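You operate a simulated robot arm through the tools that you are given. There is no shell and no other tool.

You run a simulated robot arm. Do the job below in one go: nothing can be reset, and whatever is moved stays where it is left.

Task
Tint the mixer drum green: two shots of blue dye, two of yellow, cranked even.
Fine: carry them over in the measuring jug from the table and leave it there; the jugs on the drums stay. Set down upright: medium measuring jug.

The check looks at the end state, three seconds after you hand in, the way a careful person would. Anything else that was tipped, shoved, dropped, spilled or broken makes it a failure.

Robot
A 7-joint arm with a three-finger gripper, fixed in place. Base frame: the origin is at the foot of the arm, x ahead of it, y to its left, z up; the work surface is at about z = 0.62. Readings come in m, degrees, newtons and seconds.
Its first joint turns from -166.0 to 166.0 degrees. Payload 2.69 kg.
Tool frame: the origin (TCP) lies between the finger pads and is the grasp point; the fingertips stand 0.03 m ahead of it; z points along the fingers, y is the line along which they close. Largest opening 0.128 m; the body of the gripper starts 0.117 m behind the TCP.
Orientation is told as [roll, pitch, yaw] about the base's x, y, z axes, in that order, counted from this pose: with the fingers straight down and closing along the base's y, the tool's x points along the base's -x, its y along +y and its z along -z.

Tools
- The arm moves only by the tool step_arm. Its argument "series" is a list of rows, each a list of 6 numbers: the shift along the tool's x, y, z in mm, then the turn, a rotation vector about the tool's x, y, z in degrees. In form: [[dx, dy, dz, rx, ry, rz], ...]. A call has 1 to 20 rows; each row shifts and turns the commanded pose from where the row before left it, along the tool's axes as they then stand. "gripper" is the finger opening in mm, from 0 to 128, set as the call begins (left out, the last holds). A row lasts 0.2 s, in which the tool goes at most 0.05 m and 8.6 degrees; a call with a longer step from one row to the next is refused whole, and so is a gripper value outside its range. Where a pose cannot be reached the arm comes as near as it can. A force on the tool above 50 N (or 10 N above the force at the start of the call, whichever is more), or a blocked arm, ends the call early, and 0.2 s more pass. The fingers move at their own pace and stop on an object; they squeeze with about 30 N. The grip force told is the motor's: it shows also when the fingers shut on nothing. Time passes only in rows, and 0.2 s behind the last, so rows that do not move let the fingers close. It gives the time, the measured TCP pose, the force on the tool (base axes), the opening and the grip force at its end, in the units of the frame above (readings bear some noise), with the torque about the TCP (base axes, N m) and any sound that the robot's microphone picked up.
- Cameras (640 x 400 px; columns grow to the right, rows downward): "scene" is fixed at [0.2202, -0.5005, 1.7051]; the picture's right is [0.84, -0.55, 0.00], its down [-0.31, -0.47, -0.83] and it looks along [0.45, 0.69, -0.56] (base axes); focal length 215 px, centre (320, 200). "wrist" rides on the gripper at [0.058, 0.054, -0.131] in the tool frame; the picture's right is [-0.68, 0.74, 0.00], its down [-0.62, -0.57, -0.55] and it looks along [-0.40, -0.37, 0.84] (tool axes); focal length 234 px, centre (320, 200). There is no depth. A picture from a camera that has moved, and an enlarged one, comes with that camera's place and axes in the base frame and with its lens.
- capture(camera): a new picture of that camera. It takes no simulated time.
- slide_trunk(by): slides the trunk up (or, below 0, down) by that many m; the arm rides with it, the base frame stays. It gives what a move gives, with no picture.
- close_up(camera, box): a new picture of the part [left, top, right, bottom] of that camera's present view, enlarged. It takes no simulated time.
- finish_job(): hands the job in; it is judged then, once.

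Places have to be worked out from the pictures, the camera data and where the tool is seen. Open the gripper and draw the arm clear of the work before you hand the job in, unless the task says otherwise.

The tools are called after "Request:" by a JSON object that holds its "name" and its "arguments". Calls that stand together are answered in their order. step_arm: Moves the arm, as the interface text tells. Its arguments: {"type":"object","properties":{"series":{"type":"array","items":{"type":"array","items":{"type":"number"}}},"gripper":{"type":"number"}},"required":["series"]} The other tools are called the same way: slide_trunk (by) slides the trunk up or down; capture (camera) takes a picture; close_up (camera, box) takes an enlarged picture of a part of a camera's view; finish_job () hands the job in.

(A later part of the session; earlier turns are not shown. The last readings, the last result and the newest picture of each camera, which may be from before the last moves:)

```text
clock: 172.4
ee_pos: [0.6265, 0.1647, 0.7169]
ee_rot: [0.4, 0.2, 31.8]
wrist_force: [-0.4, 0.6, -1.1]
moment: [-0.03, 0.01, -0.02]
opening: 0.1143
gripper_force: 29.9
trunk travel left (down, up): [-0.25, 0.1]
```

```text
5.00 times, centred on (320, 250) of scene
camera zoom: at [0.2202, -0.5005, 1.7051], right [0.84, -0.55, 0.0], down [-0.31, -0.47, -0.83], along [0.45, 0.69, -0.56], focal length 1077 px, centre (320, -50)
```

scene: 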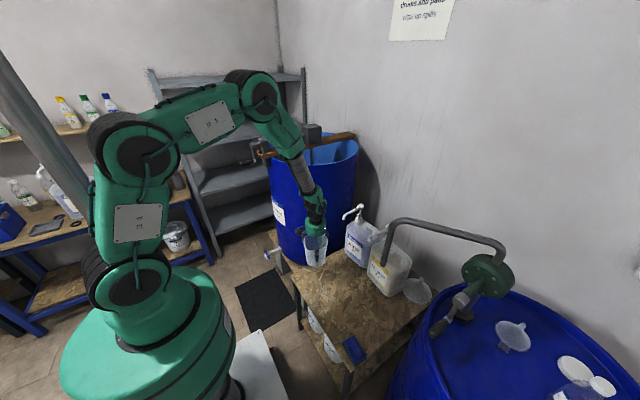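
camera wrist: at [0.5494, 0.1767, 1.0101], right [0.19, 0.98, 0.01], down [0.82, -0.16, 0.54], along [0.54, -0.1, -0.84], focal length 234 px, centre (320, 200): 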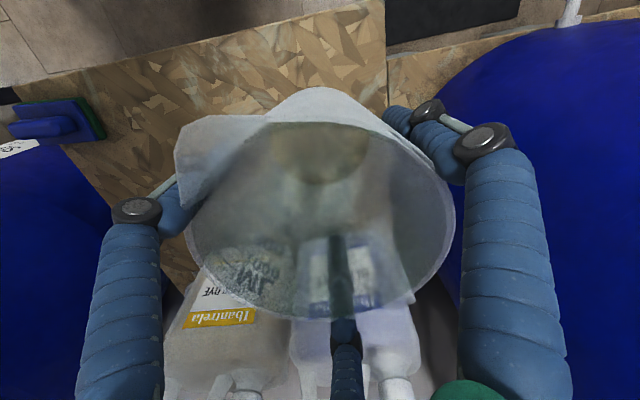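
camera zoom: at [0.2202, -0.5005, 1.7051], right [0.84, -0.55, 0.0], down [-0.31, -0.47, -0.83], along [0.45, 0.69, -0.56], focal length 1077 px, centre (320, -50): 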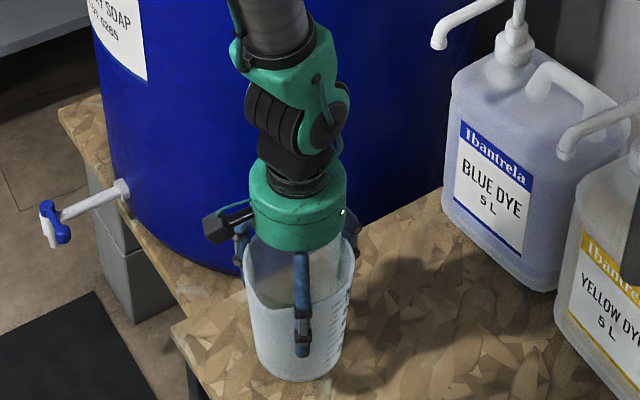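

Only a millimetre or two to go; I lower 2 mm more, then release and rise straight up.

Request:
{"name": "step_arm", "arguments": {"series": [[0, 0, 2, 0, 0, 0], [0, 0, 1, 0, 0, 0], [0, 0, 0, 0, 0, 0]], "gripper": 90}}

Request:
{"name": "step_arm", "arguments": {"series": [[0, 0, 0, 0, 0, 0], [0, 0, 0, 0, 0, 0], [0, 0, -10, 0, 0, 0], [0, 0, -15, 0, 0, 0], [0, 0, -20, 0, 0, 0], [0, 0, -25, 0, 0, 0], [0, 0, -25, 0, 0, 0], [0, 0, -35, 0, 0, 0], [0, 0, -40, 0, 0, 0], [0, 0, -40, 0, 0, 0]], "gripper": 128}}

Request:
{"name": "capture", "arguments": {"camera": "wrist"}}

Request:
{"name": "close_up", "arguments": {"camera": "scene", "box": [280, 190, 400, 300]}}

```text
clock: 173.2
ee_pos: [0.6267, 0.1658, 0.7144]
ee_rot: [0.3, 0.0, 31.7]
wrist_force: [-3.3, 6.4, 17.8]
moment: [0.17, -0.31, 0.13]
opening: 0.1142
gripper_force: 30.0
trunk travel left (down, up): [-0.25, 0.1]
```

```text
clock: 175.4
ee_pos: [0.6254, 0.1614, 0.9219]
ee_rot: [0.3, 0.1, 31.7]
wrist_force: [0.5, 0.4, -0.3]
moment: [-0.02, -0.03, 0.0]
opening: 0.1279
gripper_force: 0.1
trunk travel left (down, up): [-0.25, 0.1]
```

```text
taken
camera wrist: at [0.5493, 0.1766, 1.0533], right [0.19, 0.98, 0.0], down [0.82, -0.16, 0.54], along [0.53, -0.1, -0.84], focal length 234 px, centre (320, 200)
```

wrist: 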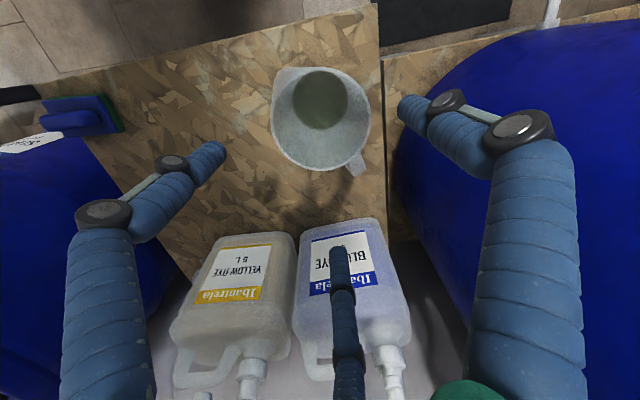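

```text
3.64 times, centred on (340, 245) of scene
camera zoom: at [0.2202, -0.5005, 1.7051], right [0.84, -0.55, 0.0], down [-0.31, -0.47, -0.83], along [0.45, 0.69, -0.56], focal length 783 px, centre (247, 36)
```

zoom: 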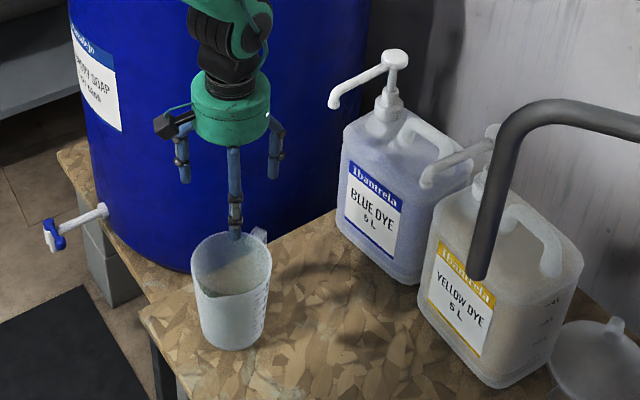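

The jug stands upright on the table. I enlarge its bottom to see whether any dye is left.

Request:
{"name": "close_up", "arguments": {"camera": "wrist", "box": [260, 50, 380, 190]}}

```text
2.86 times, centred on (320, 120) of wrist
camera zoom: at [0.5493, 0.1766, 1.0533], right [0.19, 0.98, 0.0], down [0.82, -0.16, 0.54], along [0.53, -0.1, -0.84], focal length 669 px, centre (320, 429)
```

zoom: 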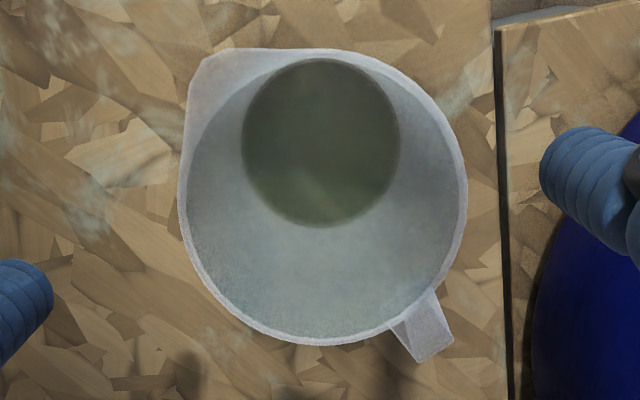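

The bottom shows only a thin greenish film; the jug is emptied and back on the table. Next is the crank: I rise, move to about (0.45, 0.30, 1.45) and turn to yaw 90 to study it.

Request:
{"name": "step_arm", "arguments": {"series": [[0, 0, -41, 0, 0, 0], [0, 0, -41, 0, 0, 0], [0, 0, -41, 0, 0, 0], [0, 0, -41, 0, 0, 0], [0, 0, -41, 0, 0, 0], [0, 0, -41, 0, 0, 0], [0, 0, -41, 0, 0, 0], [0, 0, -41, 0, 0, 0], [0, 0, -41, 0, 0, 0], [0, 0, -41, 0, 0, 0], [0, 0, -41, 0, 0, 0], [0, 0, -41, 0, 0, 0], [0, 0, -38, 0, 0, 0]], "gripper": 60}}

Request:
{"name": "step_arm", "arguments": {"series": [[12.7, 35, 0, 0, 0, 0], [12.7, 35, 0, 0, 0, 0], [12.7, 35, 0, 0, 0, 0], [12.7, 35, 0, 0, 0, 0], [12.7, 35, 0, 0, 0, 0], [12.7, 35, 0, 0, 0, 0], [0, 0, 0, 0, 0, -7.3], [0, 0, 0, 0, 0, -7.3], [0, 0, 0, 0, 0, -7.3], [0, 0, 0, 0, 0, -7.3], [0, 0, 0, 0, 0, -7.3], [0, 0, 0, 0, 0, -7.3], [0, 0, 0, 0, 0, -7.3], [0, 0, 0, 0, 0, -7.3], [0, 0, 0, 0, 0, 0]], "gripper": 60}}

Request:
{"name": "capture", "arguments": {"camera": "wrist"}}

Request:
{"name": "capture", "arguments": {"camera": "scene"}}

```text
clock: 178.2
ee_pos: [0.6276, 0.1592, 1.4547]
ee_rot: [0.4, 0.2, 31.7]
wrist_force: [0.3, 1.4, -0.3]
moment: [-0.01, -0.03, -0.01]
opening: 0.06
gripper_force: 0.0
trunk travel left (down, up): [-0.25, 0.1]
```

```text
clock: 181.4
ee_pos: [0.4535, 0.2985, 1.4566]
ee_rot: [0.3, -0.3, 90.2]
wrist_force: [-0.3, 0.8, 0.0]
moment: [0.01, 0.01, -0.03]
opening: 0.0602
gripper_force: 0.0
trunk travel left (down, up): [-0.25, 0.1]
```

```text
taken
camera wrist: at [0.4011, 0.2396, 1.5864], right [-0.74, 0.67, 0.01], down [0.57, 0.61, 0.55], along [0.37, 0.41, -0.84], focal length 234 px, centre (320, 200)
```

wrist: 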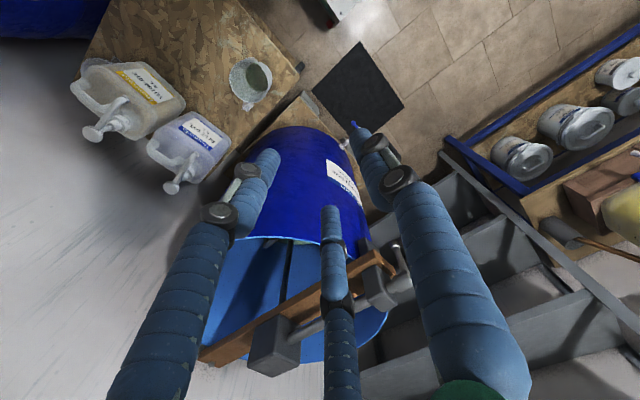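

```text
taken
```

scene: 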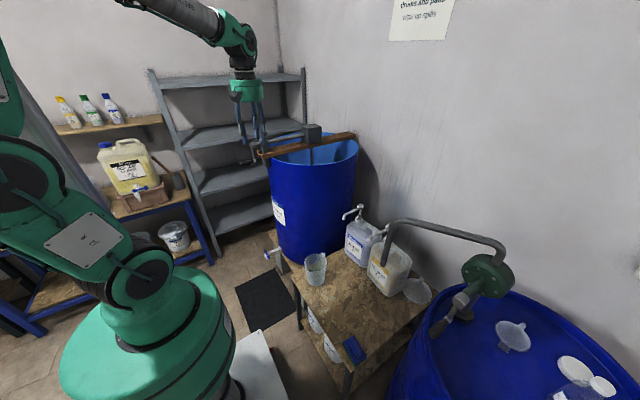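

The crank is hidden behind a prong from here. I close the hand and move to (0.60, 0.35) so it appears in the free upper right of the view.

Request:
{"name": "step_arm", "arguments": {"series": [[-13, -36.8, 0, 0, 0, 0], [-13, -36.8, 0, 0, 0, 0], [-13, -36.8, 0, 0, 0, 0], [-13, -36.8, 0, 0, 0, 0], [0, 0, 0, 0, 0, 0]], "gripper": 0}}

Request:
{"name": "capture", "arguments": {"camera": "wrist"}}

Request:
{"name": "close_up", "arguments": {"camera": "wrist", "box": [400, 100, 600, 260]}}

Request:
{"name": "close_up", "arguments": {"camera": "scene", "box": [140, 50, 320, 200]}}

```text
clock: 182.6
ee_pos: [0.6047, 0.3513, 1.4551]
ee_rot: [0.3, -0.3, 90.1]
wrist_force: [1.1, 0.5, 0.3]
moment: [-0.01, 0.09, -0.01]
opening: 0.002
gripper_force: 30.0
trunk travel left (down, up): [-0.25, 0.1]
```

```text
taken
camera wrist: at [0.5508, 0.2921, 1.5858], right [-0.74, 0.67, 0.01], down [0.57, 0.61, 0.55], along [0.37, 0.41, -0.84], focal length 234 px, centre (320, 200)
```

wrist: 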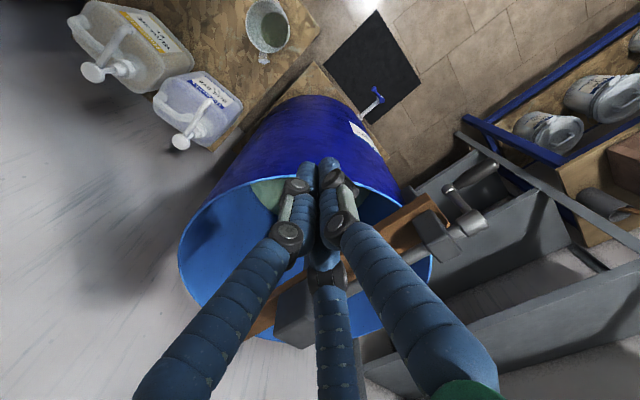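

```text
2.50 times, centred on (500, 180) of wrist
camera zoom: at [0.5508, 0.2921, 1.5858], right [-0.74, 0.67, 0.01], down [0.57, 0.61, 0.55], along [0.37, 0.41, -0.84], focal length 585 px, centre (-130, 250)
```

zoom: 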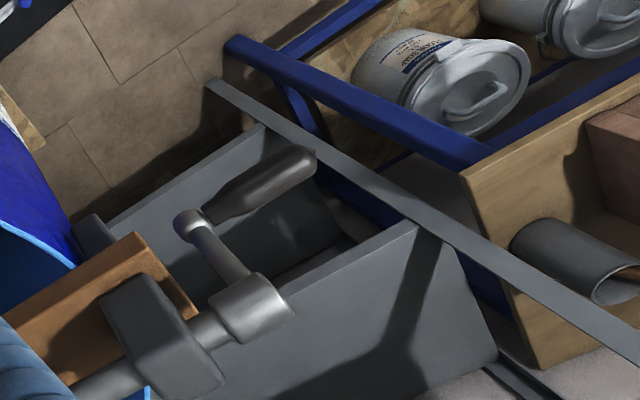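

```text
2.67 times, centred on (230, 125) of scene
camera zoom: at [0.2202, -0.5005, 1.7051], right [0.84, -0.55, 0.0], down [-0.31, -0.47, -0.83], along [0.45, 0.69, -0.56], focal length 574 px, centre (560, 400)
```

zoom: 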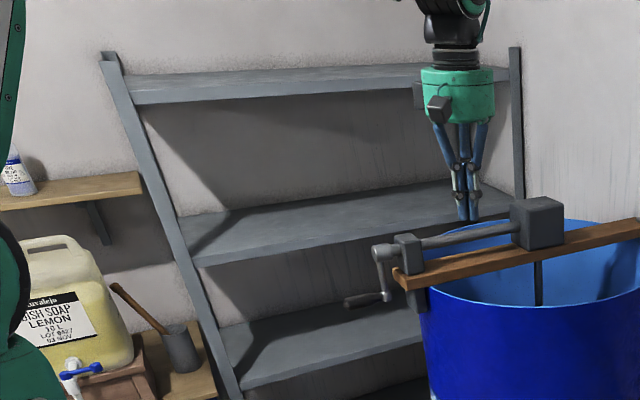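

The shelf is far behind (y ≈ 1.27), so there is room. The crank hub is at (0.52, 0.610, 1.314) and the handle hangs at y ≈ 0.62, z ≈ 1.215 from x 0.44 to 0.515. I plan to hold the handle with the tool pointing mostly along +x: move to (0.43, 0.45, 1.51) and turn to yaw 0 first.

Request:
{"name": "step_arm", "arguments": {"series": [[-20, 35, -12, 0, 0, 0], [-20, 35, -12, 0, 0, 0], [-20, 35, -12, 0, 0, 0], [-20, 35, -12, 0, 0, 0], [-20, 35, -12, 0, 0, 0], [0, 0, 0, 0, 0, 7.5], [0, 0, 0, 0, 0, 7.5], [0, 0, 0, 0, 0, 7.5], [0, 0, 0, 0, 0, 7.5], [0, 0, 0, 0, 0, 7.5], [0, 0, 0, 0, 0, 7.5], [0, 0, 0, 0, 0, 7.5], [0, 0, 0, 0, 0, 7.5], [0, 0, 0, 0, 0, 7.5], [0, 0, 0, 0, 0, 7.5], [0, 0, 0, 0, 0, 7.5], [0, 0, 0, 0, 0, 7.5], [0, 0, 0, 0, 0, 0]], "gripper": 60}}

Request:
{"name": "step_arm", "arguments": {"series": [[0, 0, 0, 0, -6, 0], [0, 0, 0, 0, -6, 0], [0, 0, 0, 0, -6, 0], [0, 0, 0, 0, -6, 0], [0, 0, 0, 0, -6, 0], [0, 0, 0, 0, -6, 0], [0, 0, 0, 0, -6, 0], [0, 0, 0, 0, -6, 0], [0, 0, 0, 0, -6, 0], [0, 0, 0, 0, -6, 0], [0, 0, 0, 0, 0, 0]], "gripper": 60}}

Request:
{"name": "capture", "arguments": {"camera": "scene"}}

Request:
{"name": "capture", "arguments": {"camera": "wrist"}}

```text
clock: 186.4
ee_pos: [0.4256, 0.4502, 1.5157]
ee_rot: [0.3, 0.3, 0.1]
wrist_force: [0.1, 0.6, 0.0]
moment: [-0.03, 0.01, 0.0]
opening: 0.06
gripper_force: 0.0
trunk travel left (down, up): [-0.25, 0.1]
```

```text
clock: 188.8
ee_pos: [0.4264, 0.4502, 1.5167]
ee_rot: [0.7, -59.8, -0.4]
wrist_force: [-0.3, 0.5, -1.0]
moment: [-0.05, -0.01, -0.04]
opening: 0.0599
gripper_force: 0.0
trunk travel left (down, up): [-0.25, 0.1]
```

```text
taken
```

scene: 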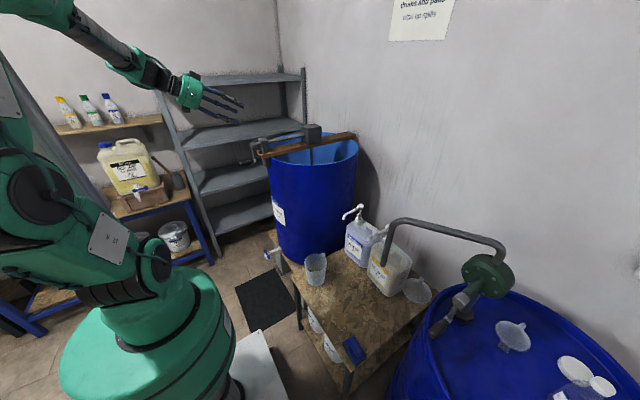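

```text
taken
camera wrist: at [0.2838, 0.5038, 1.532], right [0.34, 0.73, 0.59], down [-0.16, -0.57, 0.8], along [0.93, -0.37, -0.07], focal length 234 px, centre (320, 200)
```

wrist: 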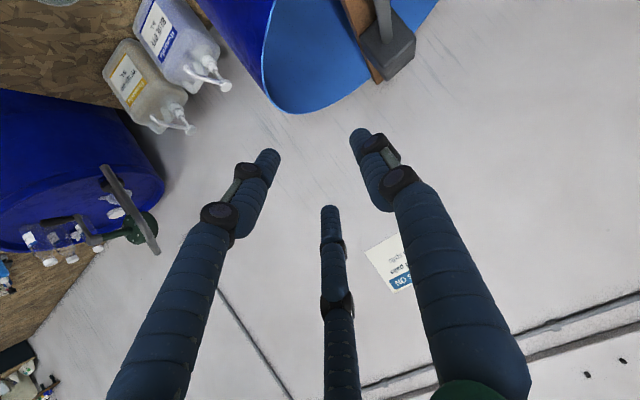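

The 60° tilt along +x is reached without trouble. I move down-left to a point 150 mm short of the handle along the tool axis.

Request:
{"name": "step_arm", "arguments": {"series": [[30, 21.3, 4.7, 0, 0, 0], [30, 21.3, 4.7, 0, 0, 0], [30, 21.3, 4.7, 0, 0, 0], [30, 21.3, 4.7, 0, 0, 0], [30, 21.3, 4.7, 0, 0, 0], [30, 21.3, 4.7, 0, 0, 0], [30, 21.3, 4.7, 0, 0, 0], [30, 21.3, 4.7, 0, 0, 0], [0, 0, 0, 0, 0, 0]], "gripper": 60}}

Request:
{"name": "capture", "arguments": {"camera": "scene"}}

Request:
{"name": "capture", "arguments": {"camera": "wrist"}}

```text
clock: 191.0
ee_pos: [0.3971, 0.5978, 1.3393]
ee_rot: [9.2, -59.9, -13.2]
wrist_force: [-0.5, -1.0, -0.6]
moment: [0.05, -0.02, 0.07]
opening: 0.0601
gripper_force: 0.1
trunk travel left (down, up): [-0.25, 0.1]
stopped in row 9: the arm was blocked; the commanded pose is now the measured one
```

```text
taken
```

scene: 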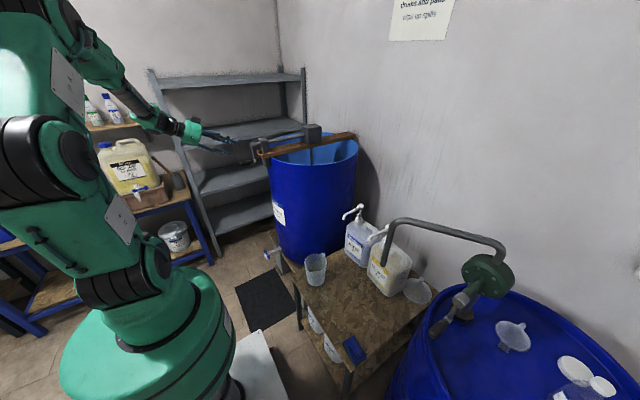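

```text
taken
camera wrist: at [0.2595, 0.6629, 1.358], right [0.4, 0.65, 0.64], down [-0.23, -0.61, 0.76], along [0.89, -0.45, -0.1], focal length 234 px, centre (320, 200)
```

wrist: 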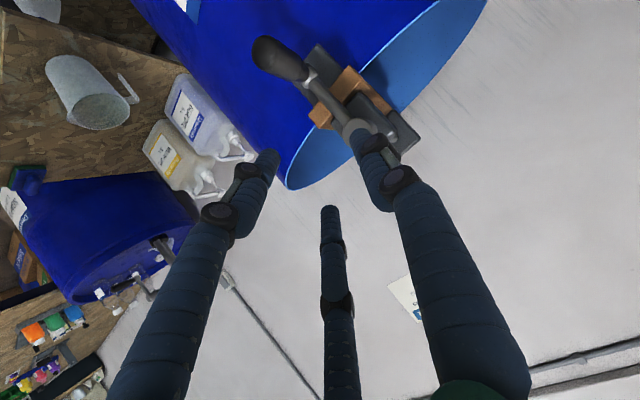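

The arm reports a block again: pointing along +x this far left folds it too tightly. A 25° tilt from above suffices to clear the hub, so I straighten to that here and check the pose.

Request:
{"name": "step_arm", "arguments": {"series": [[0, 0, 0, 0, 5, 0], [0, 0, 0, 0, 5, 0], [0, 0, 0, 0, 5, 0], [0, 0, 0, 0, 5, 0], [0, 0, 0, 0, 5, 0], [0, 0, 0, 0, 5, 0], [0, 0, 0, 0, 5, 0], [0, 0, 0, 0, 0, 0]], "gripper": 60}}

Request:
{"name": "capture", "arguments": {"camera": "scene"}}

Request:
{"name": "capture", "arguments": {"camera": "wrist"}}

```text
clock: 192.8
ee_pos: [0.3915, 0.5999, 1.3303]
ee_rot: [4.1, -24.9, -6.5]
wrist_force: [0.3, 0.0, -0.6]
moment: [0.04, 0.02, 0.02]
opening: 0.0599
gripper_force: 0.1
trunk travel left (down, up): [-0.25, 0.1]
```

```text
taken
```

scene: 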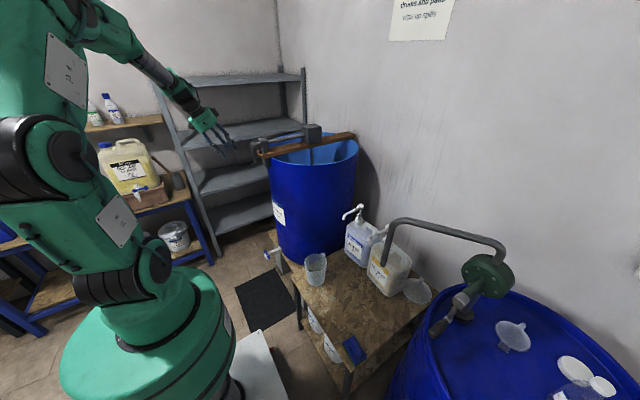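

```text
taken
camera wrist: at [0.2886, 0.6567, 1.4257], right [0.67, 0.66, 0.33], down [0.27, -0.64, 0.72], along [0.69, -0.39, -0.61], focal length 234 px, centre (320, 200)
```

wrist: 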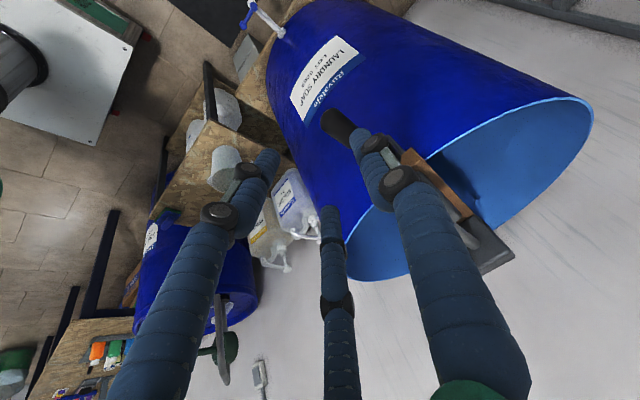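

No trouble at 25°. Since the three prongs repeat every 120°, yaw 90 puts two prongs on either side of the handle and the third just off its end, and it suits the arm better. I rise, straighten, and turn to yaw 90.

Request:
{"name": "step_arm", "arguments": {"series": [[-13.7, 0, -29.5, 0, 0, 0], [-13.7, 0, -29.5, 0, 0, 0], [-13.7, 0, -29.5, 0, 0, 0], [-13.7, 0, -29.5, 0, 0, 0], [0, 0, 0, 1.4, 5, -5.9], [0, 0, 0, 0, 5, 0], [0, 0, 0, 0, 5, 0], [0, 0, 0, 0, 5, 0], [0, 0, 0, 0, 5, 0], [0, 0, 0, 0, 0, 0]], "gripper": 70}}

Request:
{"name": "step_arm", "arguments": {"series": [[0, 0, 0, 0, 0, -7.5], [0, 0, 0, 0, 0, -7.5], [0, 0, 0, 0, 0, -7.5], [0, 0, 0, 0, 0, -7.5], [0, 0, 0, 0, 0, -7.5], [0, 0, 0, 0, 0, -7.5], [0, 0, 0, 0, 0, -7.5], [0, 0, 0, 0, 0, -7.5], [0, 0, 0, 0, 0, -7.5], [0, 0, 0, 0, 0, -7.5], [0, 0, 0, 0, 0, -7.5], [0, 0, 0, 0, 0, -7.5], [0, 0, 0, 0, 0, 0]], "gripper": 70}}

Request:
{"name": "capture", "arguments": {"camera": "scene"}}

Request:
{"name": "capture", "arguments": {"camera": "wrist"}}

```text
clock: 195.0
ee_pos: [0.3918, 0.591, 1.4594]
ee_rot: [0.1, -0.2, 0.1]
wrist_force: [0.0, 0.5, -0.3]
moment: [0.03, 0.0, -0.01]
opening: 0.0699
gripper_force: 0.1
trunk travel left (down, up): [-0.25, 0.1]
```

```text
clock: 197.8
ee_pos: [0.3923, 0.5912, 1.4585]
ee_rot: [-0.3, -0.1, 90.1]
wrist_force: [-0.2, 0.0, 0.7]
moment: [-0.02, -0.01, 0.01]
opening: 0.0699
gripper_force: 0.2
trunk travel left (down, up): [-0.25, 0.1]
```

```text
taken
```

scene: 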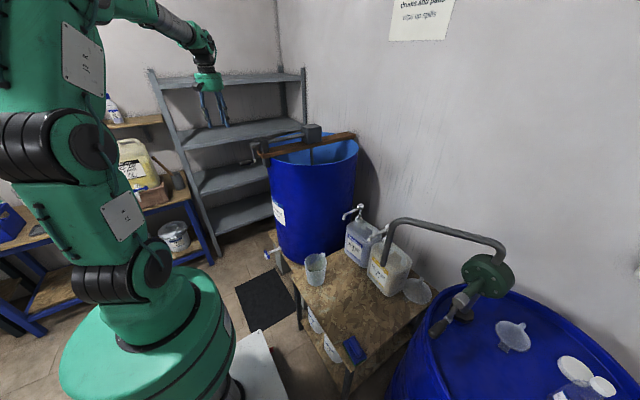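

```text
taken
camera wrist: at [0.3377, 0.5325, 1.5892], right [-0.74, 0.68, 0.0], down [0.56, 0.62, 0.55], along [0.37, 0.41, -0.83], focal length 234 px, centre (320, 200)
```

wrist: 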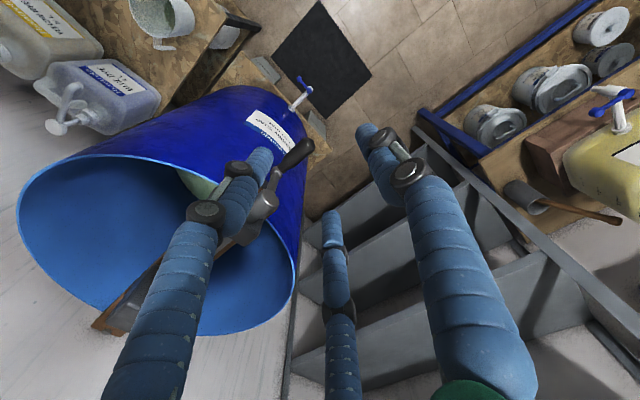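

Good posture. I tilt 20° toward +x and lower to (0.44, 0.619, 1.29), with the tips still above the handle.

Request:
{"name": "step_arm", "arguments": {"series": [[0, 0, 0, 5, 0, 0], [0, 0, 0, 5, 0, 0], [0, 0, 0, 5, 0, 0], [0, 0, 0, 5, 0, 0], [-5.6, 2.5, 35, 0, 0, 0], [-5.6, 2.5, 35, 0, 0, 0], [-5.6, 2.5, 35, 0, 0, 0], [-5.6, 2.5, 35, 0, 0, 0], [-5.6, 2.5, 35, 0, 0, 0], [0, 0, 0, 0, 0, 0]], "gripper": 70}}

Request:
{"name": "capture", "arguments": {"camera": "wrist"}}

Request:
{"name": "close_up", "arguments": {"camera": "scene", "box": [190, 80, 320, 190]}}

```text
clock: 200.0
ee_pos: [0.4412, 0.6189, 1.29]
ee_rot: [-20.2, -0.1, 90.0]
wrist_force: [-0.2, 0.1, 0.8]
moment: [-0.02, 0.01, -0.02]
opening: 0.0702
gripper_force: 0.1
trunk travel left (down, up): [-0.25, 0.1]
```

```text
taken
camera wrist: at [0.3454, 0.5618, 1.3938], right [-0.69, 0.68, -0.25], down [0.34, 0.61, 0.71], along [0.64, 0.41, -0.66], focal length 234 px, centre (320, 200)
```

wrist: 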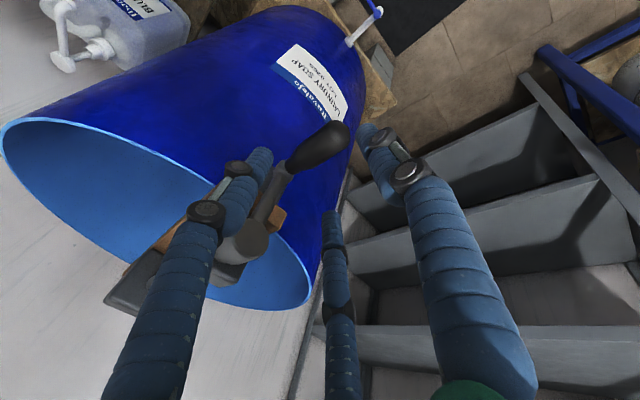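

```text
3.64 times, centred on (255, 135) of scene
camera zoom: at [0.2202, -0.5005, 1.7051], right [0.84, -0.55, 0.0], down [-0.31, -0.47, -0.83], along [0.45, 0.69, -0.56], focal length 783 px, centre (556, 436)
```

zoom: 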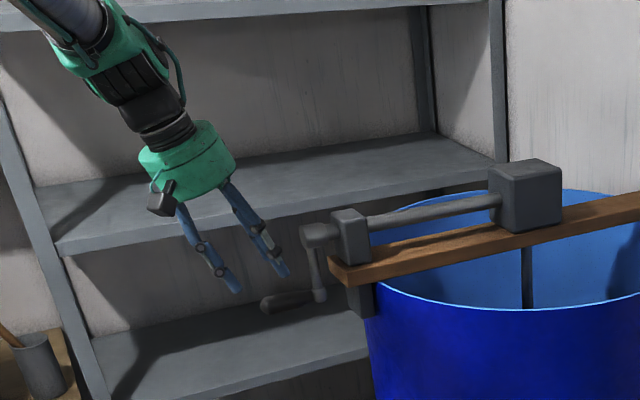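

The handle axis is confirmed at y 0.618 from x 0.437 to 0.518, z 1.215. I lower around it to (0.454, 0.618, 1.215).

Request:
{"name": "step_arm", "arguments": {"series": [[0.2, 2.7, 15, 0, 0, 0], [0.2, 2.7, 15, 0, 0, 0], [0.2, 2.7, 15, 0, 0, 0], [0.2, 2.7, 15, 0, 0, 0], [0.2, 2.7, 15, 0, 0, 0]], "gripper": 70}}

Request:
{"name": "capture", "arguments": {"camera": "wrist"}}

Request:
{"name": "close_up", "arguments": {"camera": "scene", "box": [190, 80, 320, 190]}}

```text
clock: 201.2
ee_pos: [0.4526, 0.6191, 1.2159]
ee_rot: [-20.3, -0.1, 90.0]
wrist_force: [-0.4, 0.5, 0.3]
moment: [-0.02, 0.03, -0.02]
opening: 0.0702
gripper_force: 0.0
trunk travel left (down, up): [-0.25, 0.1]
```

```text
taken
camera wrist: at [0.3576, 0.5605, 1.3197], right [-0.69, 0.68, -0.25], down [0.34, 0.62, 0.71], along [0.64, 0.41, -0.66], focal length 234 px, centre (320, 200)
```

wrist: 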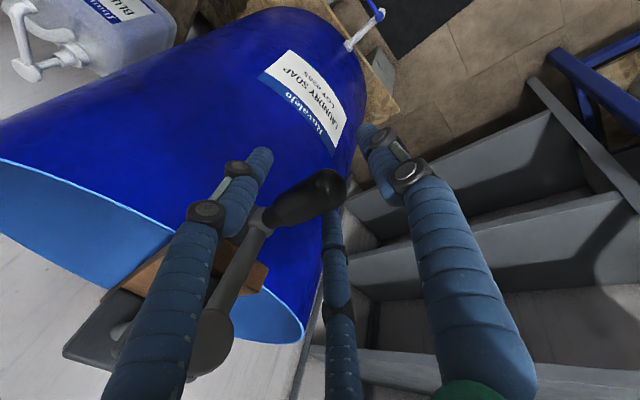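

```text
3.64 times, centred on (255, 135) of scene
camera zoom: at [0.2202, -0.5005, 1.7051], right [0.84, -0.55, 0.0], down [-0.31, -0.47, -0.83], along [0.45, 0.69, -0.56], focal length 783 px, centre (556, 436)
```

zoom: 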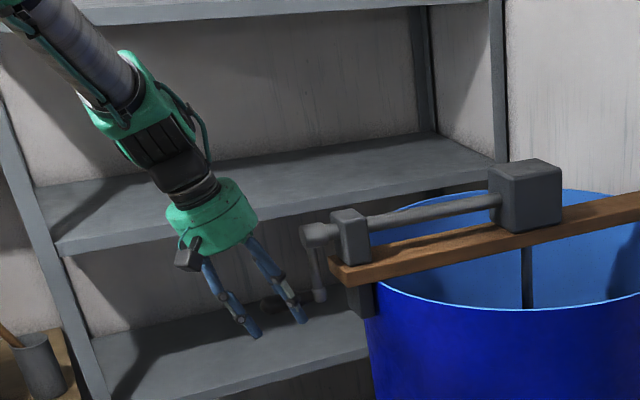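

The handle lies between two prongs with the third off its end, exactly at the grasp point. I close onto it.

Request:
{"name": "step_arm", "arguments": {"series": [[0, 0, 0, 0, 0, 0]], "gripper": 45}}

Request:
{"name": "step_arm", "arguments": {"series": [[0, 0, 0, 0, 0, 0], [0, 0, 0, 0, 0, 0]], "gripper": 10}}

Request:
{"name": "capture", "arguments": {"camera": "wrist"}}

```text
clock: 201.6
ee_pos: [0.4521, 0.6179, 1.2153]
ee_rot: [-20.2, 0.0, 90.0]
wrist_force: [0.3, -0.8, 0.2]
moment: [0.02, 0.0, 0.01]
opening: 0.0451
gripper_force: 0.1
trunk travel left (down, up): [-0.25, 0.1]
```

```text
clock: 202.2
ee_pos: [0.4511, 0.6197, 1.2149]
ee_rot: [-20.2, 0.0, 90.0]
wrist_force: [-18.5, 10.2, -7.4]
moment: [-0.01, 0.03, -0.02]
opening: 0.0316
gripper_force: 44.9
trunk travel left (down, up): [-0.25, 0.1]
```

```text
taken
camera wrist: at [0.3558, 0.5616, 1.3191], right [-0.69, 0.68, -0.25], down [0.34, 0.62, 0.71], along [0.64, 0.41, -0.66], focal length 234 px, centre (320, 200)
```

wrist: 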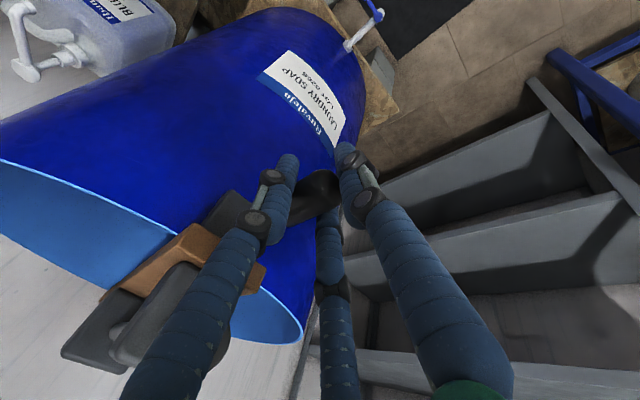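

Gripped, but with a sideways load of about 20 N (the off-end prong presses the handle's end). I ease 3 mm toward −x and 2 mm toward +y and read again.

Request:
{"name": "step_arm", "arguments": {"series": [[-2, 2.8, -1, 0, 0, 0], [0, 0, 0, 0, 0, 0]], "gripper": 10}}

```text
clock: 202.8
ee_pos: [0.4503, 0.6202, 1.2157]
ee_rot: [-20.3, 0.0, 90.0]
wrist_force: [0.5, 0.1, -8.7]
moment: [-0.01, -0.38, 0.13]
opening: 0.0316
gripper_force: 45.4
trunk travel left (down, up): [-0.25, 0.1]
```

The side load is gone. I now start turning the crank about (y 0.610, z 1.314) with radius 0.099, first 30° in small steps, to read the forces.

Request:
{"name": "step_arm", "arguments": {"series": [[-10.6, -0.6, -1.6, 0, 0, 0], [-10, -0.9, -2.4, 0, 0, 0], [-9.7, -1.3, -3.6, 0, 0, 0], [-9.2, -1.6, -4.4, 0, 0, 0], [-8.7, -1.9, -5.3, 0, 0, 0]], "gripper": 10}}

Request:
{"name": "capture", "arguments": {"camera": "wrist"}}

Request:
{"name": "close_up", "arguments": {"camera": "scene", "box": [190, 80, 320, 190]}}

```text
clock: 204.0
ee_pos: [0.4508, 0.6719, 1.2321]
ee_rot: [-20.2, -0.1, 90.2]
wrist_force: [0.7, 23.6, -33.2]
moment: [0.01, 0.18, 0.1]
opening: 0.0316
gripper_force: 45.1
trunk travel left (down, up): [-0.25, 0.1]
```

```text
taken
camera wrist: at [0.3555, 0.6138, 1.336], right [-0.69, 0.68, -0.25], down [0.34, 0.62, 0.71], along [0.64, 0.41, -0.66], focal length 234 px, centre (320, 200)
```

wrist: 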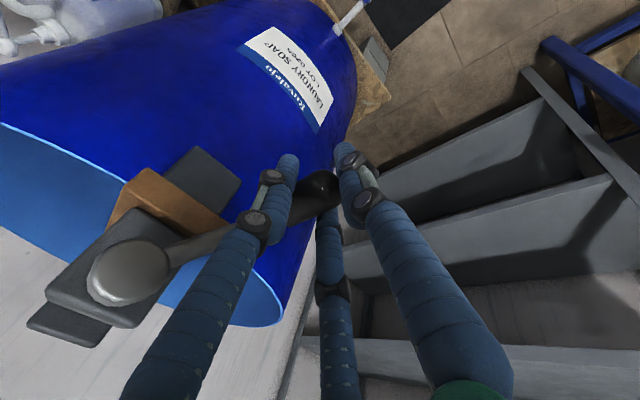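

```text
3.64 times, centred on (255, 135) of scene
camera zoom: at [0.2202, -0.5005, 1.7051], right [0.84, -0.55, 0.0], down [-0.31, -0.47, -0.83], along [0.45, 0.69, -0.56], focal length 783 px, centre (556, 436)
```

zoom: 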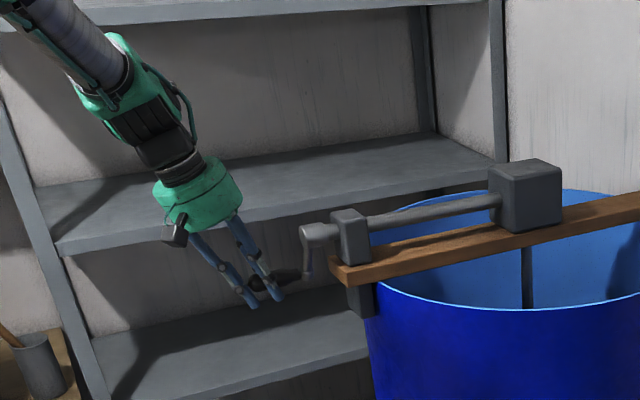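

The crank turns easily (tangential force ~2 N), but 40 N pulls outward: the axis is really at y ≈ 0.6195 with the handle having hung straight down. I re-plan with that centre and continue to 60°.

Request:
{"name": "step_arm", "arguments": {"series": [[-9.3, -0.1, -0.3, 0, 0, 0], [-10.6, -3.1, -8.3, 0, 0, 0], [-9.2, -3.6, -9.7, 0, 0, 0], [-7.7, -3.9, -10.7, 0, 0, 0]], "gripper": 10}}

```text
clock: 205.0
ee_pos: [0.4506, 0.7025, 1.2693]
ee_rot: [-20.2, -0.1, 89.8]
wrist_force: [-1.2, -36.6, 15.7]
moment: [0.03, -0.58, -0.4]
opening: 0.0312
gripper_force: 45.0
trunk travel left (down, up): [-0.25, 0.1]
```

Now the pull is inward. The three measured handle positions fit a circle centred at (y 0.620, z 1.306) with radius 0.090. I continue on that circle to about 96°.

Request:
{"name": "step_arm", "arguments": {"series": [[-0.6, -4.5, -12.3, 0, 0, 0], [-3, -4.2, -11.4, 0, 0, 0], [-1.3, -4.3, -11.8, 0, 0, 0], [0.4, -4.3, -11.7, 0, 0, 0]], "gripper": 10}}

Request:
{"name": "capture", "arguments": {"camera": "wrist"}}

```text
clock: 206.0
ee_pos: [0.451, 0.7092, 1.3158]
ee_rot: [-20.2, -0.1, 89.9]
wrist_force: [0.8, -16.5, -2.3]
moment: [-0.01, 0.54, -0.12]
opening: 0.0313
gripper_force: 45.3
trunk travel left (down, up): [-0.25, 0.1]
```

```text
taken
camera wrist: at [0.3552, 0.6509, 1.4199], right [-0.69, 0.68, -0.25], down [0.34, 0.61, 0.71], along [0.64, 0.41, -0.66], focal length 234 px, centre (320, 200)
```

wrist: 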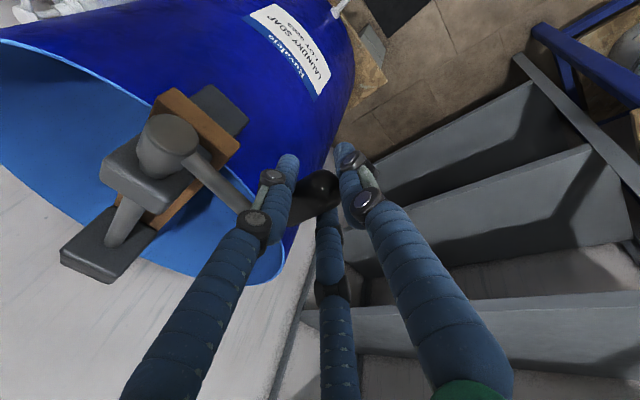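

Forces are small now (16 N). I refine to centre (0.620, 1.3055), radius 0.089 and carry on over the top to about 184°.

Request:
{"name": "step_arm", "arguments": {"series": [[3.5, -4.0, -10.9, 0, 0, 0], [3.9, -4.1, -11.1, 0, 0, 0], [5.4, -3.8, -10.4, 0, 0, 0], [6.9, -3.6, -9.7, 0, 0, 0], [8.3, -3.2, -8.6, 0, 0, 0], [9.5, -2.7, -7.4, 0, 0, 0], [10.5, -2.3, -6.2, 0, 0, 0], [11.3, -1.7, -4.7, 0, 0, 0], [11.9, -1.2, -3.3, 0, 0, 0], [12.3, -0.6, -1.6, 0, 0, 0], [12.4, 0, 0, 0, 0, 0]], "gripper": 10}}

Request:
{"name": "capture", "arguments": {"camera": "wrist"}}

Request:
{"name": "close_up", "arguments": {"camera": "scene", "box": [190, 60, 370, 190]}}

```text
clock: 208.4
ee_pos: [0.4506, 0.6115, 1.3956]
ee_rot: [-20.4, -0.2, 89.9]
wrist_force: [4.5, -5.2, 20.2]
moment: [-0.02, -0.61, 0.08]
opening: 0.0311
gripper_force: 44.8
trunk travel left (down, up): [-0.25, 0.1]
```

```text
taken
camera wrist: at [0.3549, 0.5534, 1.4984], right [-0.69, 0.68, -0.25], down [0.34, 0.61, 0.71], along [0.64, 0.41, -0.65], focal length 234 px, centre (320, 200)
```

wrist: 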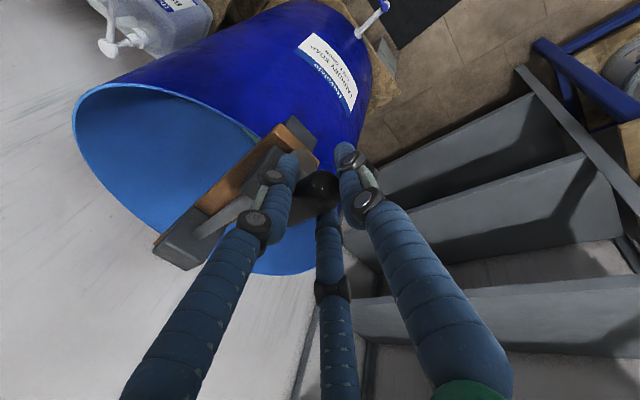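

```text
3.08 times, centred on (280, 125) of scene
camera zoom: at [0.2202, -0.5005, 1.7051], right [0.84, -0.55, 0.0], down [-0.31, -0.47, -0.83], along [0.45, 0.69, -0.56], focal length 663 px, centre (443, 431)
```

zoom: 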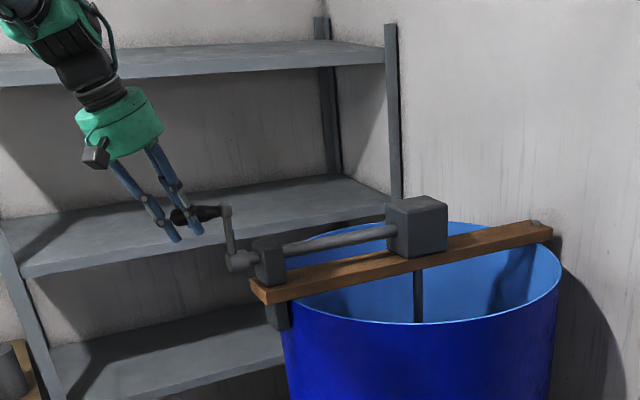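

Half a turn done, smoothly. I refine slightly (centre 0.6185, 1.306, radius 0.0905) and continue down the other side to 272°.

Request:
{"name": "step_arm", "arguments": {"series": [[14.1, -0.1, -0.4, 0, 0, 0], [12.2, 1.2, 3.3, 0, 0, 0], [11.5, 1.8, 4.8, 0, 0, 0], [10.7, 2.3, 6.3, 0, 0, 0], [9.7, 2.8, 7.6, 0, 0, 0], [8.4, 3.2, 8.8, 0, 0, 0], [7.1, 3.6, 9.8, 0, 0, 0], [5.5, 3.9, 10.7, 0, 0, 0], [3.9, 4.1, 11.3, 0, 0, 0], [2.2, 4.3, 11.6, 0, 0, 0], [0.4, 4.4, 11.9, 0, 0, 0]], "gripper": 10}}

Request:
{"name": "capture", "arguments": {"camera": "wrist"}}

```text
clock: 210.8
ee_pos: [0.4502, 0.5309, 1.3015]
ee_rot: [-20.2, 0.0, 90.0]
wrist_force: [-3.0, 16.7, -0.7]
moment: [0.01, -0.54, 0.2]
opening: 0.0311
gripper_force: 45.2
trunk travel left (down, up): [-0.25, 0.1]
```

```text
taken
camera wrist: at [0.3549, 0.4716, 1.4052], right [-0.69, 0.68, -0.25], down [0.34, 0.62, 0.71], along [0.64, 0.41, -0.66], focal length 234 px, centre (320, 200)
```

wrist: 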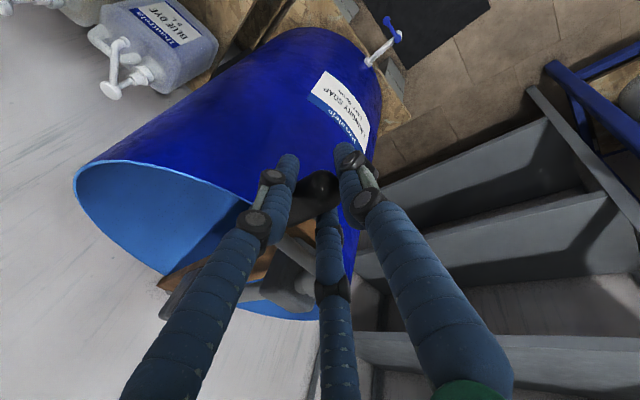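

Three quarters round, forces ±17 N. I now have a clean table for radius 0.0895 about (0.620, 1.306) and do the next half turn in 10° rows.

Request:
{"name": "step_arm", "arguments": {"series": [[-4.4, 5.3, 14.5, 0, 0, 0], [-4.6, 5.1, 14.0, 0, 0, 0], [-7.1, 4.8, 13.0, 0, 0, 0], [-9.4, 4.3, 11.7, 0, 0, 0], [-11.4, 3.7, 10.0, 0, 0, 0], [-13.1, 2.9, 8.0, 0, 0, 0], [-14.4, 2.1, 5.7, 0, 0, 0], [-15.2, 1.2, 3.3, 0, 0, 0], [-15.6, 0.3, 0.8, 0, 0, 0], [-15.5, -0.7, -1.8, 0, 0, 0], [-14.9, -1.6, -4.3, 0, 0, 0], [-13.9, -2.4, -6.6, 0, 0, 0], [-12.5, -3.2, -8.8, 0, 0, 0], [-10.6, -3.9, -10.7, 0, 0, 0], [-8.5, -4.5, -12.3, 0, 0, 0], [-6.1, -5.0, -13.5, 0, 0, 0], [-3.5, -5.2, -14.3, 0, 0, 0], [-0.8, -5.4, -14.6, 0, 0, 0]], "gripper": 10}}

Request:
{"name": "capture", "arguments": {"camera": "wrist"}}

Request:
{"name": "close_up", "arguments": {"camera": "scene", "box": [190, 60, 370, 190]}}

```text
clock: 214.6
ee_pos: [0.4501, 0.7105, 1.309]
ee_rot: [-20.4, -0.1, 90.0]
wrist_force: [-0.7, -5.9, 0.8]
moment: [0.0, 0.56, -0.14]
opening: 0.031
gripper_force: 44.7
trunk travel left (down, up): [-0.25, 0.1]
```

```text
taken
camera wrist: at [0.3549, 0.6516, 1.4126], right [-0.69, 0.68, -0.25], down [0.34, 0.61, 0.71], along [0.64, 0.41, -0.65], focal length 234 px, centre (320, 200)
```

wrist: 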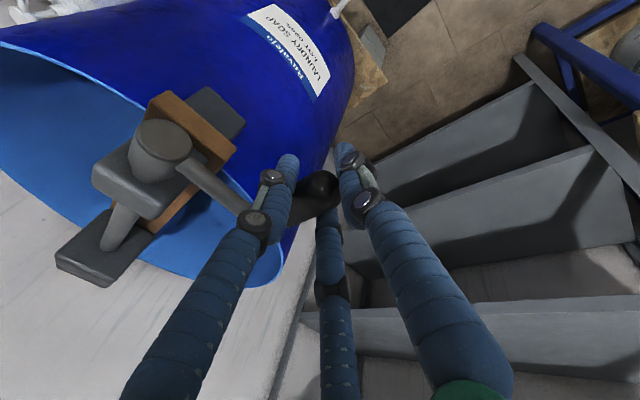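

```text
3.08 times, centred on (280, 125) of scene
camera zoom: at [0.2202, -0.5005, 1.7051], right [0.84, -0.55, 0.0], down [-0.31, -0.47, -0.83], along [0.45, 0.69, -0.56], focal length 663 px, centre (443, 431)
```

zoom: 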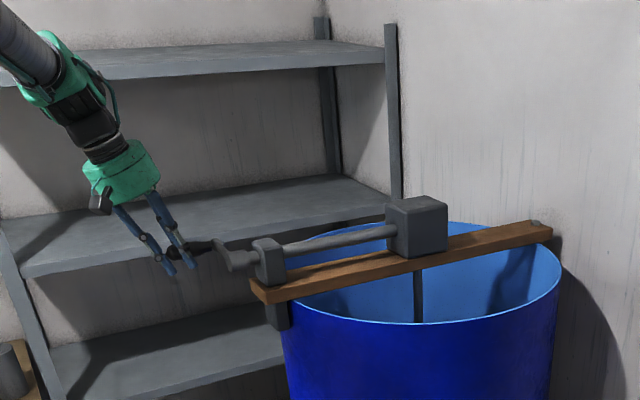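

Forces are only about 6 N. I speed up a little: one full turn per call in 18° rows on the same circle.

Request:
{"name": "step_arm", "arguments": {"series": [[5.3, -9.5, -25.8, 0, 0, 0], [13.6, -8.4, -23.0, 0, 0, 0], [20.5, -6.6, -17.9, 0, 0, 0], [25.4, -4.1, -11.1, 0, 0, 0], [27.8, -1.2, -3.2, 0, 0, 0], [27.5, 1.8, 5.0, 0, 0, 0], [24.5, 4.7, 12.7, 0, 0, 0], [19.1, 7.1, 19.2, 0, 0, 0], [11.8, 8.8, 23.8, 0, 0, 0], [3.4, 9.6, 26.1, 0, 0, 0], [-5.3, 9.5, 25.8, 0, 0, 0], [-13.6, 8.4, 23.0, 0, 0, 0], [-20.5, 6.6, 17.9, 0, 0, 0], [-25.4, 4.1, 11.1, 0, 0, 0], [-27.8, 1.2, 3.2, 0, 0, 0], [-27.5, -1.8, -5.0, 0, 0, 0], [-24.5, -4.7, -12.7, 0, 0, 0], [-19.1, -7.1, -19.2, 0, 0, 0], [-11.8, -8.8, -23.8, 0, 0, 0], [-3.4, -9.6, -26.1, 0, 0, 0]], "gripper": 10}}

Request:
{"name": "capture", "arguments": {"camera": "wrist"}}

```text
clock: 218.8
ee_pos: [0.4508, 0.7093, 1.309]
ee_rot: [-20.3, -0.2, 89.9]
wrist_force: [-4.8, -3.4, 2.8]
moment: [-0.04, -0.05, -0.04]
opening: 0.0315
gripper_force: 16.3
trunk travel left (down, up): [-0.25, 0.1]
```

```text
taken
camera wrist: at [0.3542, 0.6514, 1.4133], right [-0.69, 0.68, -0.25], down [0.34, 0.61, 0.71], along [0.64, 0.41, -0.65], focal length 234 px, centre (320, 200)
```

wrist: 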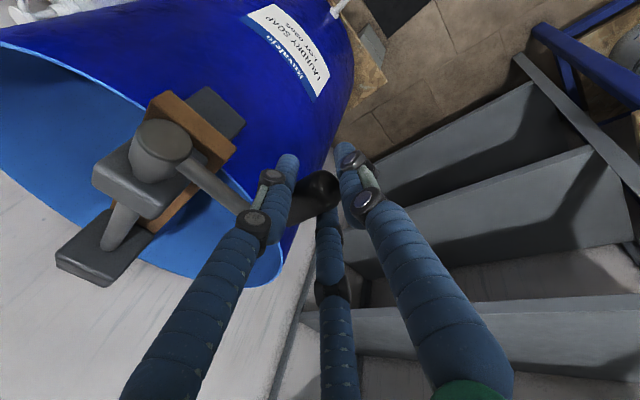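

The turn went cleanly and the handle is still held. I continue with more full turns on the same table.

Request:
{"name": "step_arm", "arguments": {"series": [[5.3, -9.5, -25.8, 0, 0, 0], [13.6, -8.4, -23.0, 0, 0, 0], [20.5, -6.6, -17.9, 0, 0, 0], [25.4, -4.1, -11.1, 0, 0, 0], [27.8, -1.2, -3.2, 0, 0, 0], [27.5, 1.8, 5.0, 0, 0, 0], [24.5, 4.7, 12.7, 0, 0, 0], [19.1, 7.1, 19.2, 0, 0, 0], [11.8, 8.8, 23.8, 0, 0, 0], [3.4, 9.6, 26.1, 0, 0, 0], [-5.3, 9.5, 25.8, 0, 0, 0], [-13.6, 8.4, 23.0, 0, 0, 0], [-20.5, 6.6, 17.9, 0, 0, 0], [-25.4, 4.1, 11.1, 0, 0, 0], [-27.8, 1.2, 3.2, 0, 0, 0], [-27.5, -1.8, -5.0, 0, 0, 0], [-24.5, -4.7, -12.7, 0, 0, 0], [-19.1, -7.1, -19.2, 0, 0, 0], [-11.8, -8.8, -23.8, 0, 0, 0], [-3.4, -9.6, -26.1, 0, 0, 0]], "gripper": 10}}

Request:
{"name": "capture", "arguments": {"camera": "wrist"}}

Request:
{"name": "capture", "arguments": {"camera": "scene"}}

```text
clock: 223.0
ee_pos: [0.4504, 0.709, 1.3124]
ee_rot: [-20.3, -0.2, 89.9]
wrist_force: [-0.5, -9.0, 1.9]
moment: [0.01, 0.02, -0.15]
opening: 0.031
gripper_force: 45.7
trunk travel left (down, up): [-0.25, 0.1]
```

```text
taken
camera wrist: at [0.3551, 0.6512, 1.417], right [-0.69, 0.68, -0.25], down [0.34, 0.61, 0.71], along [0.64, 0.41, -0.65], focal length 234 px, centre (320, 200)
```

wrist: 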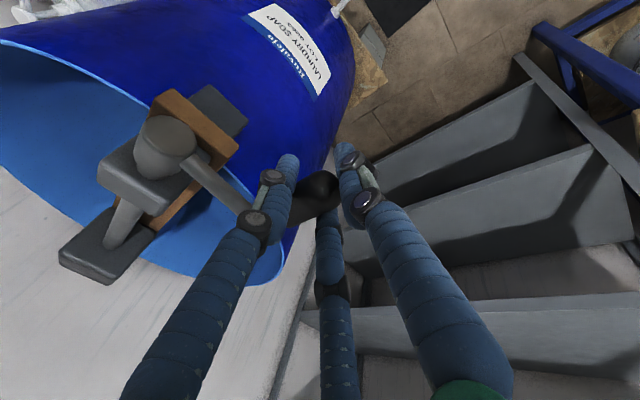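

```text
taken
```

scene: 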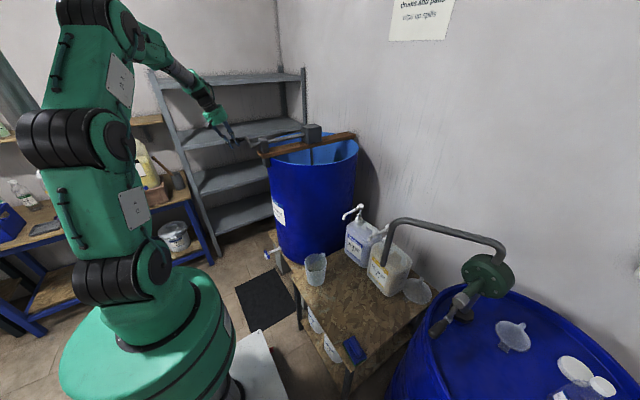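

All stable, forces under 10 N. I do two more full turns.

Request:
{"name": "step_arm", "arguments": {"series": [[5.3, -9.5, -25.8, 0, 0, 0], [13.6, -8.4, -23.0, 0, 0, 0], [20.5, -6.6, -17.9, 0, 0, 0], [25.4, -4.1, -11.1, 0, 0, 0], [27.8, -1.2, -3.2, 0, 0, 0], [27.5, 1.8, 5.0, 0, 0, 0], [24.5, 4.7, 12.7, 0, 0, 0], [19.1, 7.1, 19.2, 0, 0, 0], [11.8, 8.8, 23.8, 0, 0, 0], [3.4, 9.6, 26.1, 0, 0, 0], [-5.3, 9.5, 25.8, 0, 0, 0], [-13.6, 8.4, 23.0, 0, 0, 0], [-20.5, 6.6, 17.9, 0, 0, 0], [-25.4, 4.1, 11.1, 0, 0, 0], [-27.8, 1.2, 3.2, 0, 0, 0], [-27.5, -1.8, -5.0, 0, 0, 0], [-24.5, -4.7, -12.7, 0, 0, 0], [-19.1, -7.1, -19.2, 0, 0, 0], [-11.8, -8.8, -23.8, 0, 0, 0], [-3.4, -9.6, -26.1, 0, 0, 0]], "gripper": 10}}

Request:
{"name": "step_arm", "arguments": {"series": [[5.3, -9.5, -25.8, 0, 0, 0], [13.6, -8.4, -23.0, 0, 0, 0], [20.5, -6.6, -17.9, 0, 0, 0], [25.4, -4.1, -11.1, 0, 0, 0], [27.8, -1.2, -3.2, 0, 0, 0], [27.5, 1.8, 5.0, 0, 0, 0], [24.5, 4.7, 12.7, 0, 0, 0], [19.1, 7.1, 19.2, 0, 0, 0], [11.8, 8.8, 23.8, 0, 0, 0], [3.4, 9.6, 26.1, 0, 0, 0], [-5.3, 9.5, 25.8, 0, 0, 0], [-13.6, 8.4, 23.0, 0, 0, 0], [-20.5, 6.6, 17.9, 0, 0, 0], [-25.4, 4.1, 11.1, 0, 0, 0], [-27.8, 1.2, 3.2, 0, 0, 0], [-27.5, -1.8, -5.0, 0, 0, 0], [-24.5, -4.7, -12.7, 0, 0, 0], [-19.1, -7.1, -19.2, 0, 0, 0], [-11.8, -8.8, -23.8, 0, 0, 0], [-3.4, -9.6, -26.1, 0, 0, 0]], "gripper": 10}}

Request:
{"name": "capture", "arguments": {"camera": "wrist"}}

```text
clock: 227.2
ee_pos: [0.4508, 0.7086, 1.314]
ee_rot: [-20.4, -0.2, 90.0]
wrist_force: [-6.6, 0.3, 2.9]
moment: [0.01, 0.86, 0.06]
opening: 0.0311
gripper_force: 45.0
trunk travel left (down, up): [-0.25, 0.1]
```

```text
clock: 231.4
ee_pos: [0.4506, 0.709, 1.3119]
ee_rot: [-20.4, -0.2, 89.9]
wrist_force: [-2.0, -7.0, 3.2]
moment: [0.0, -0.28, -0.04]
opening: 0.0312
gripper_force: 45.1
trunk travel left (down, up): [-0.25, 0.1]
```

```text
taken
camera wrist: at [0.3553, 0.6513, 1.4152], right [-0.69, 0.68, -0.25], down [0.34, 0.61, 0.71], along [0.64, 0.41, -0.65], focal length 234 px, centre (320, 200)
```

wrist: 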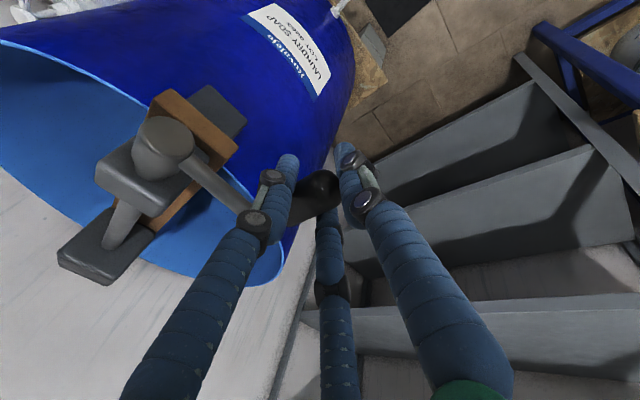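

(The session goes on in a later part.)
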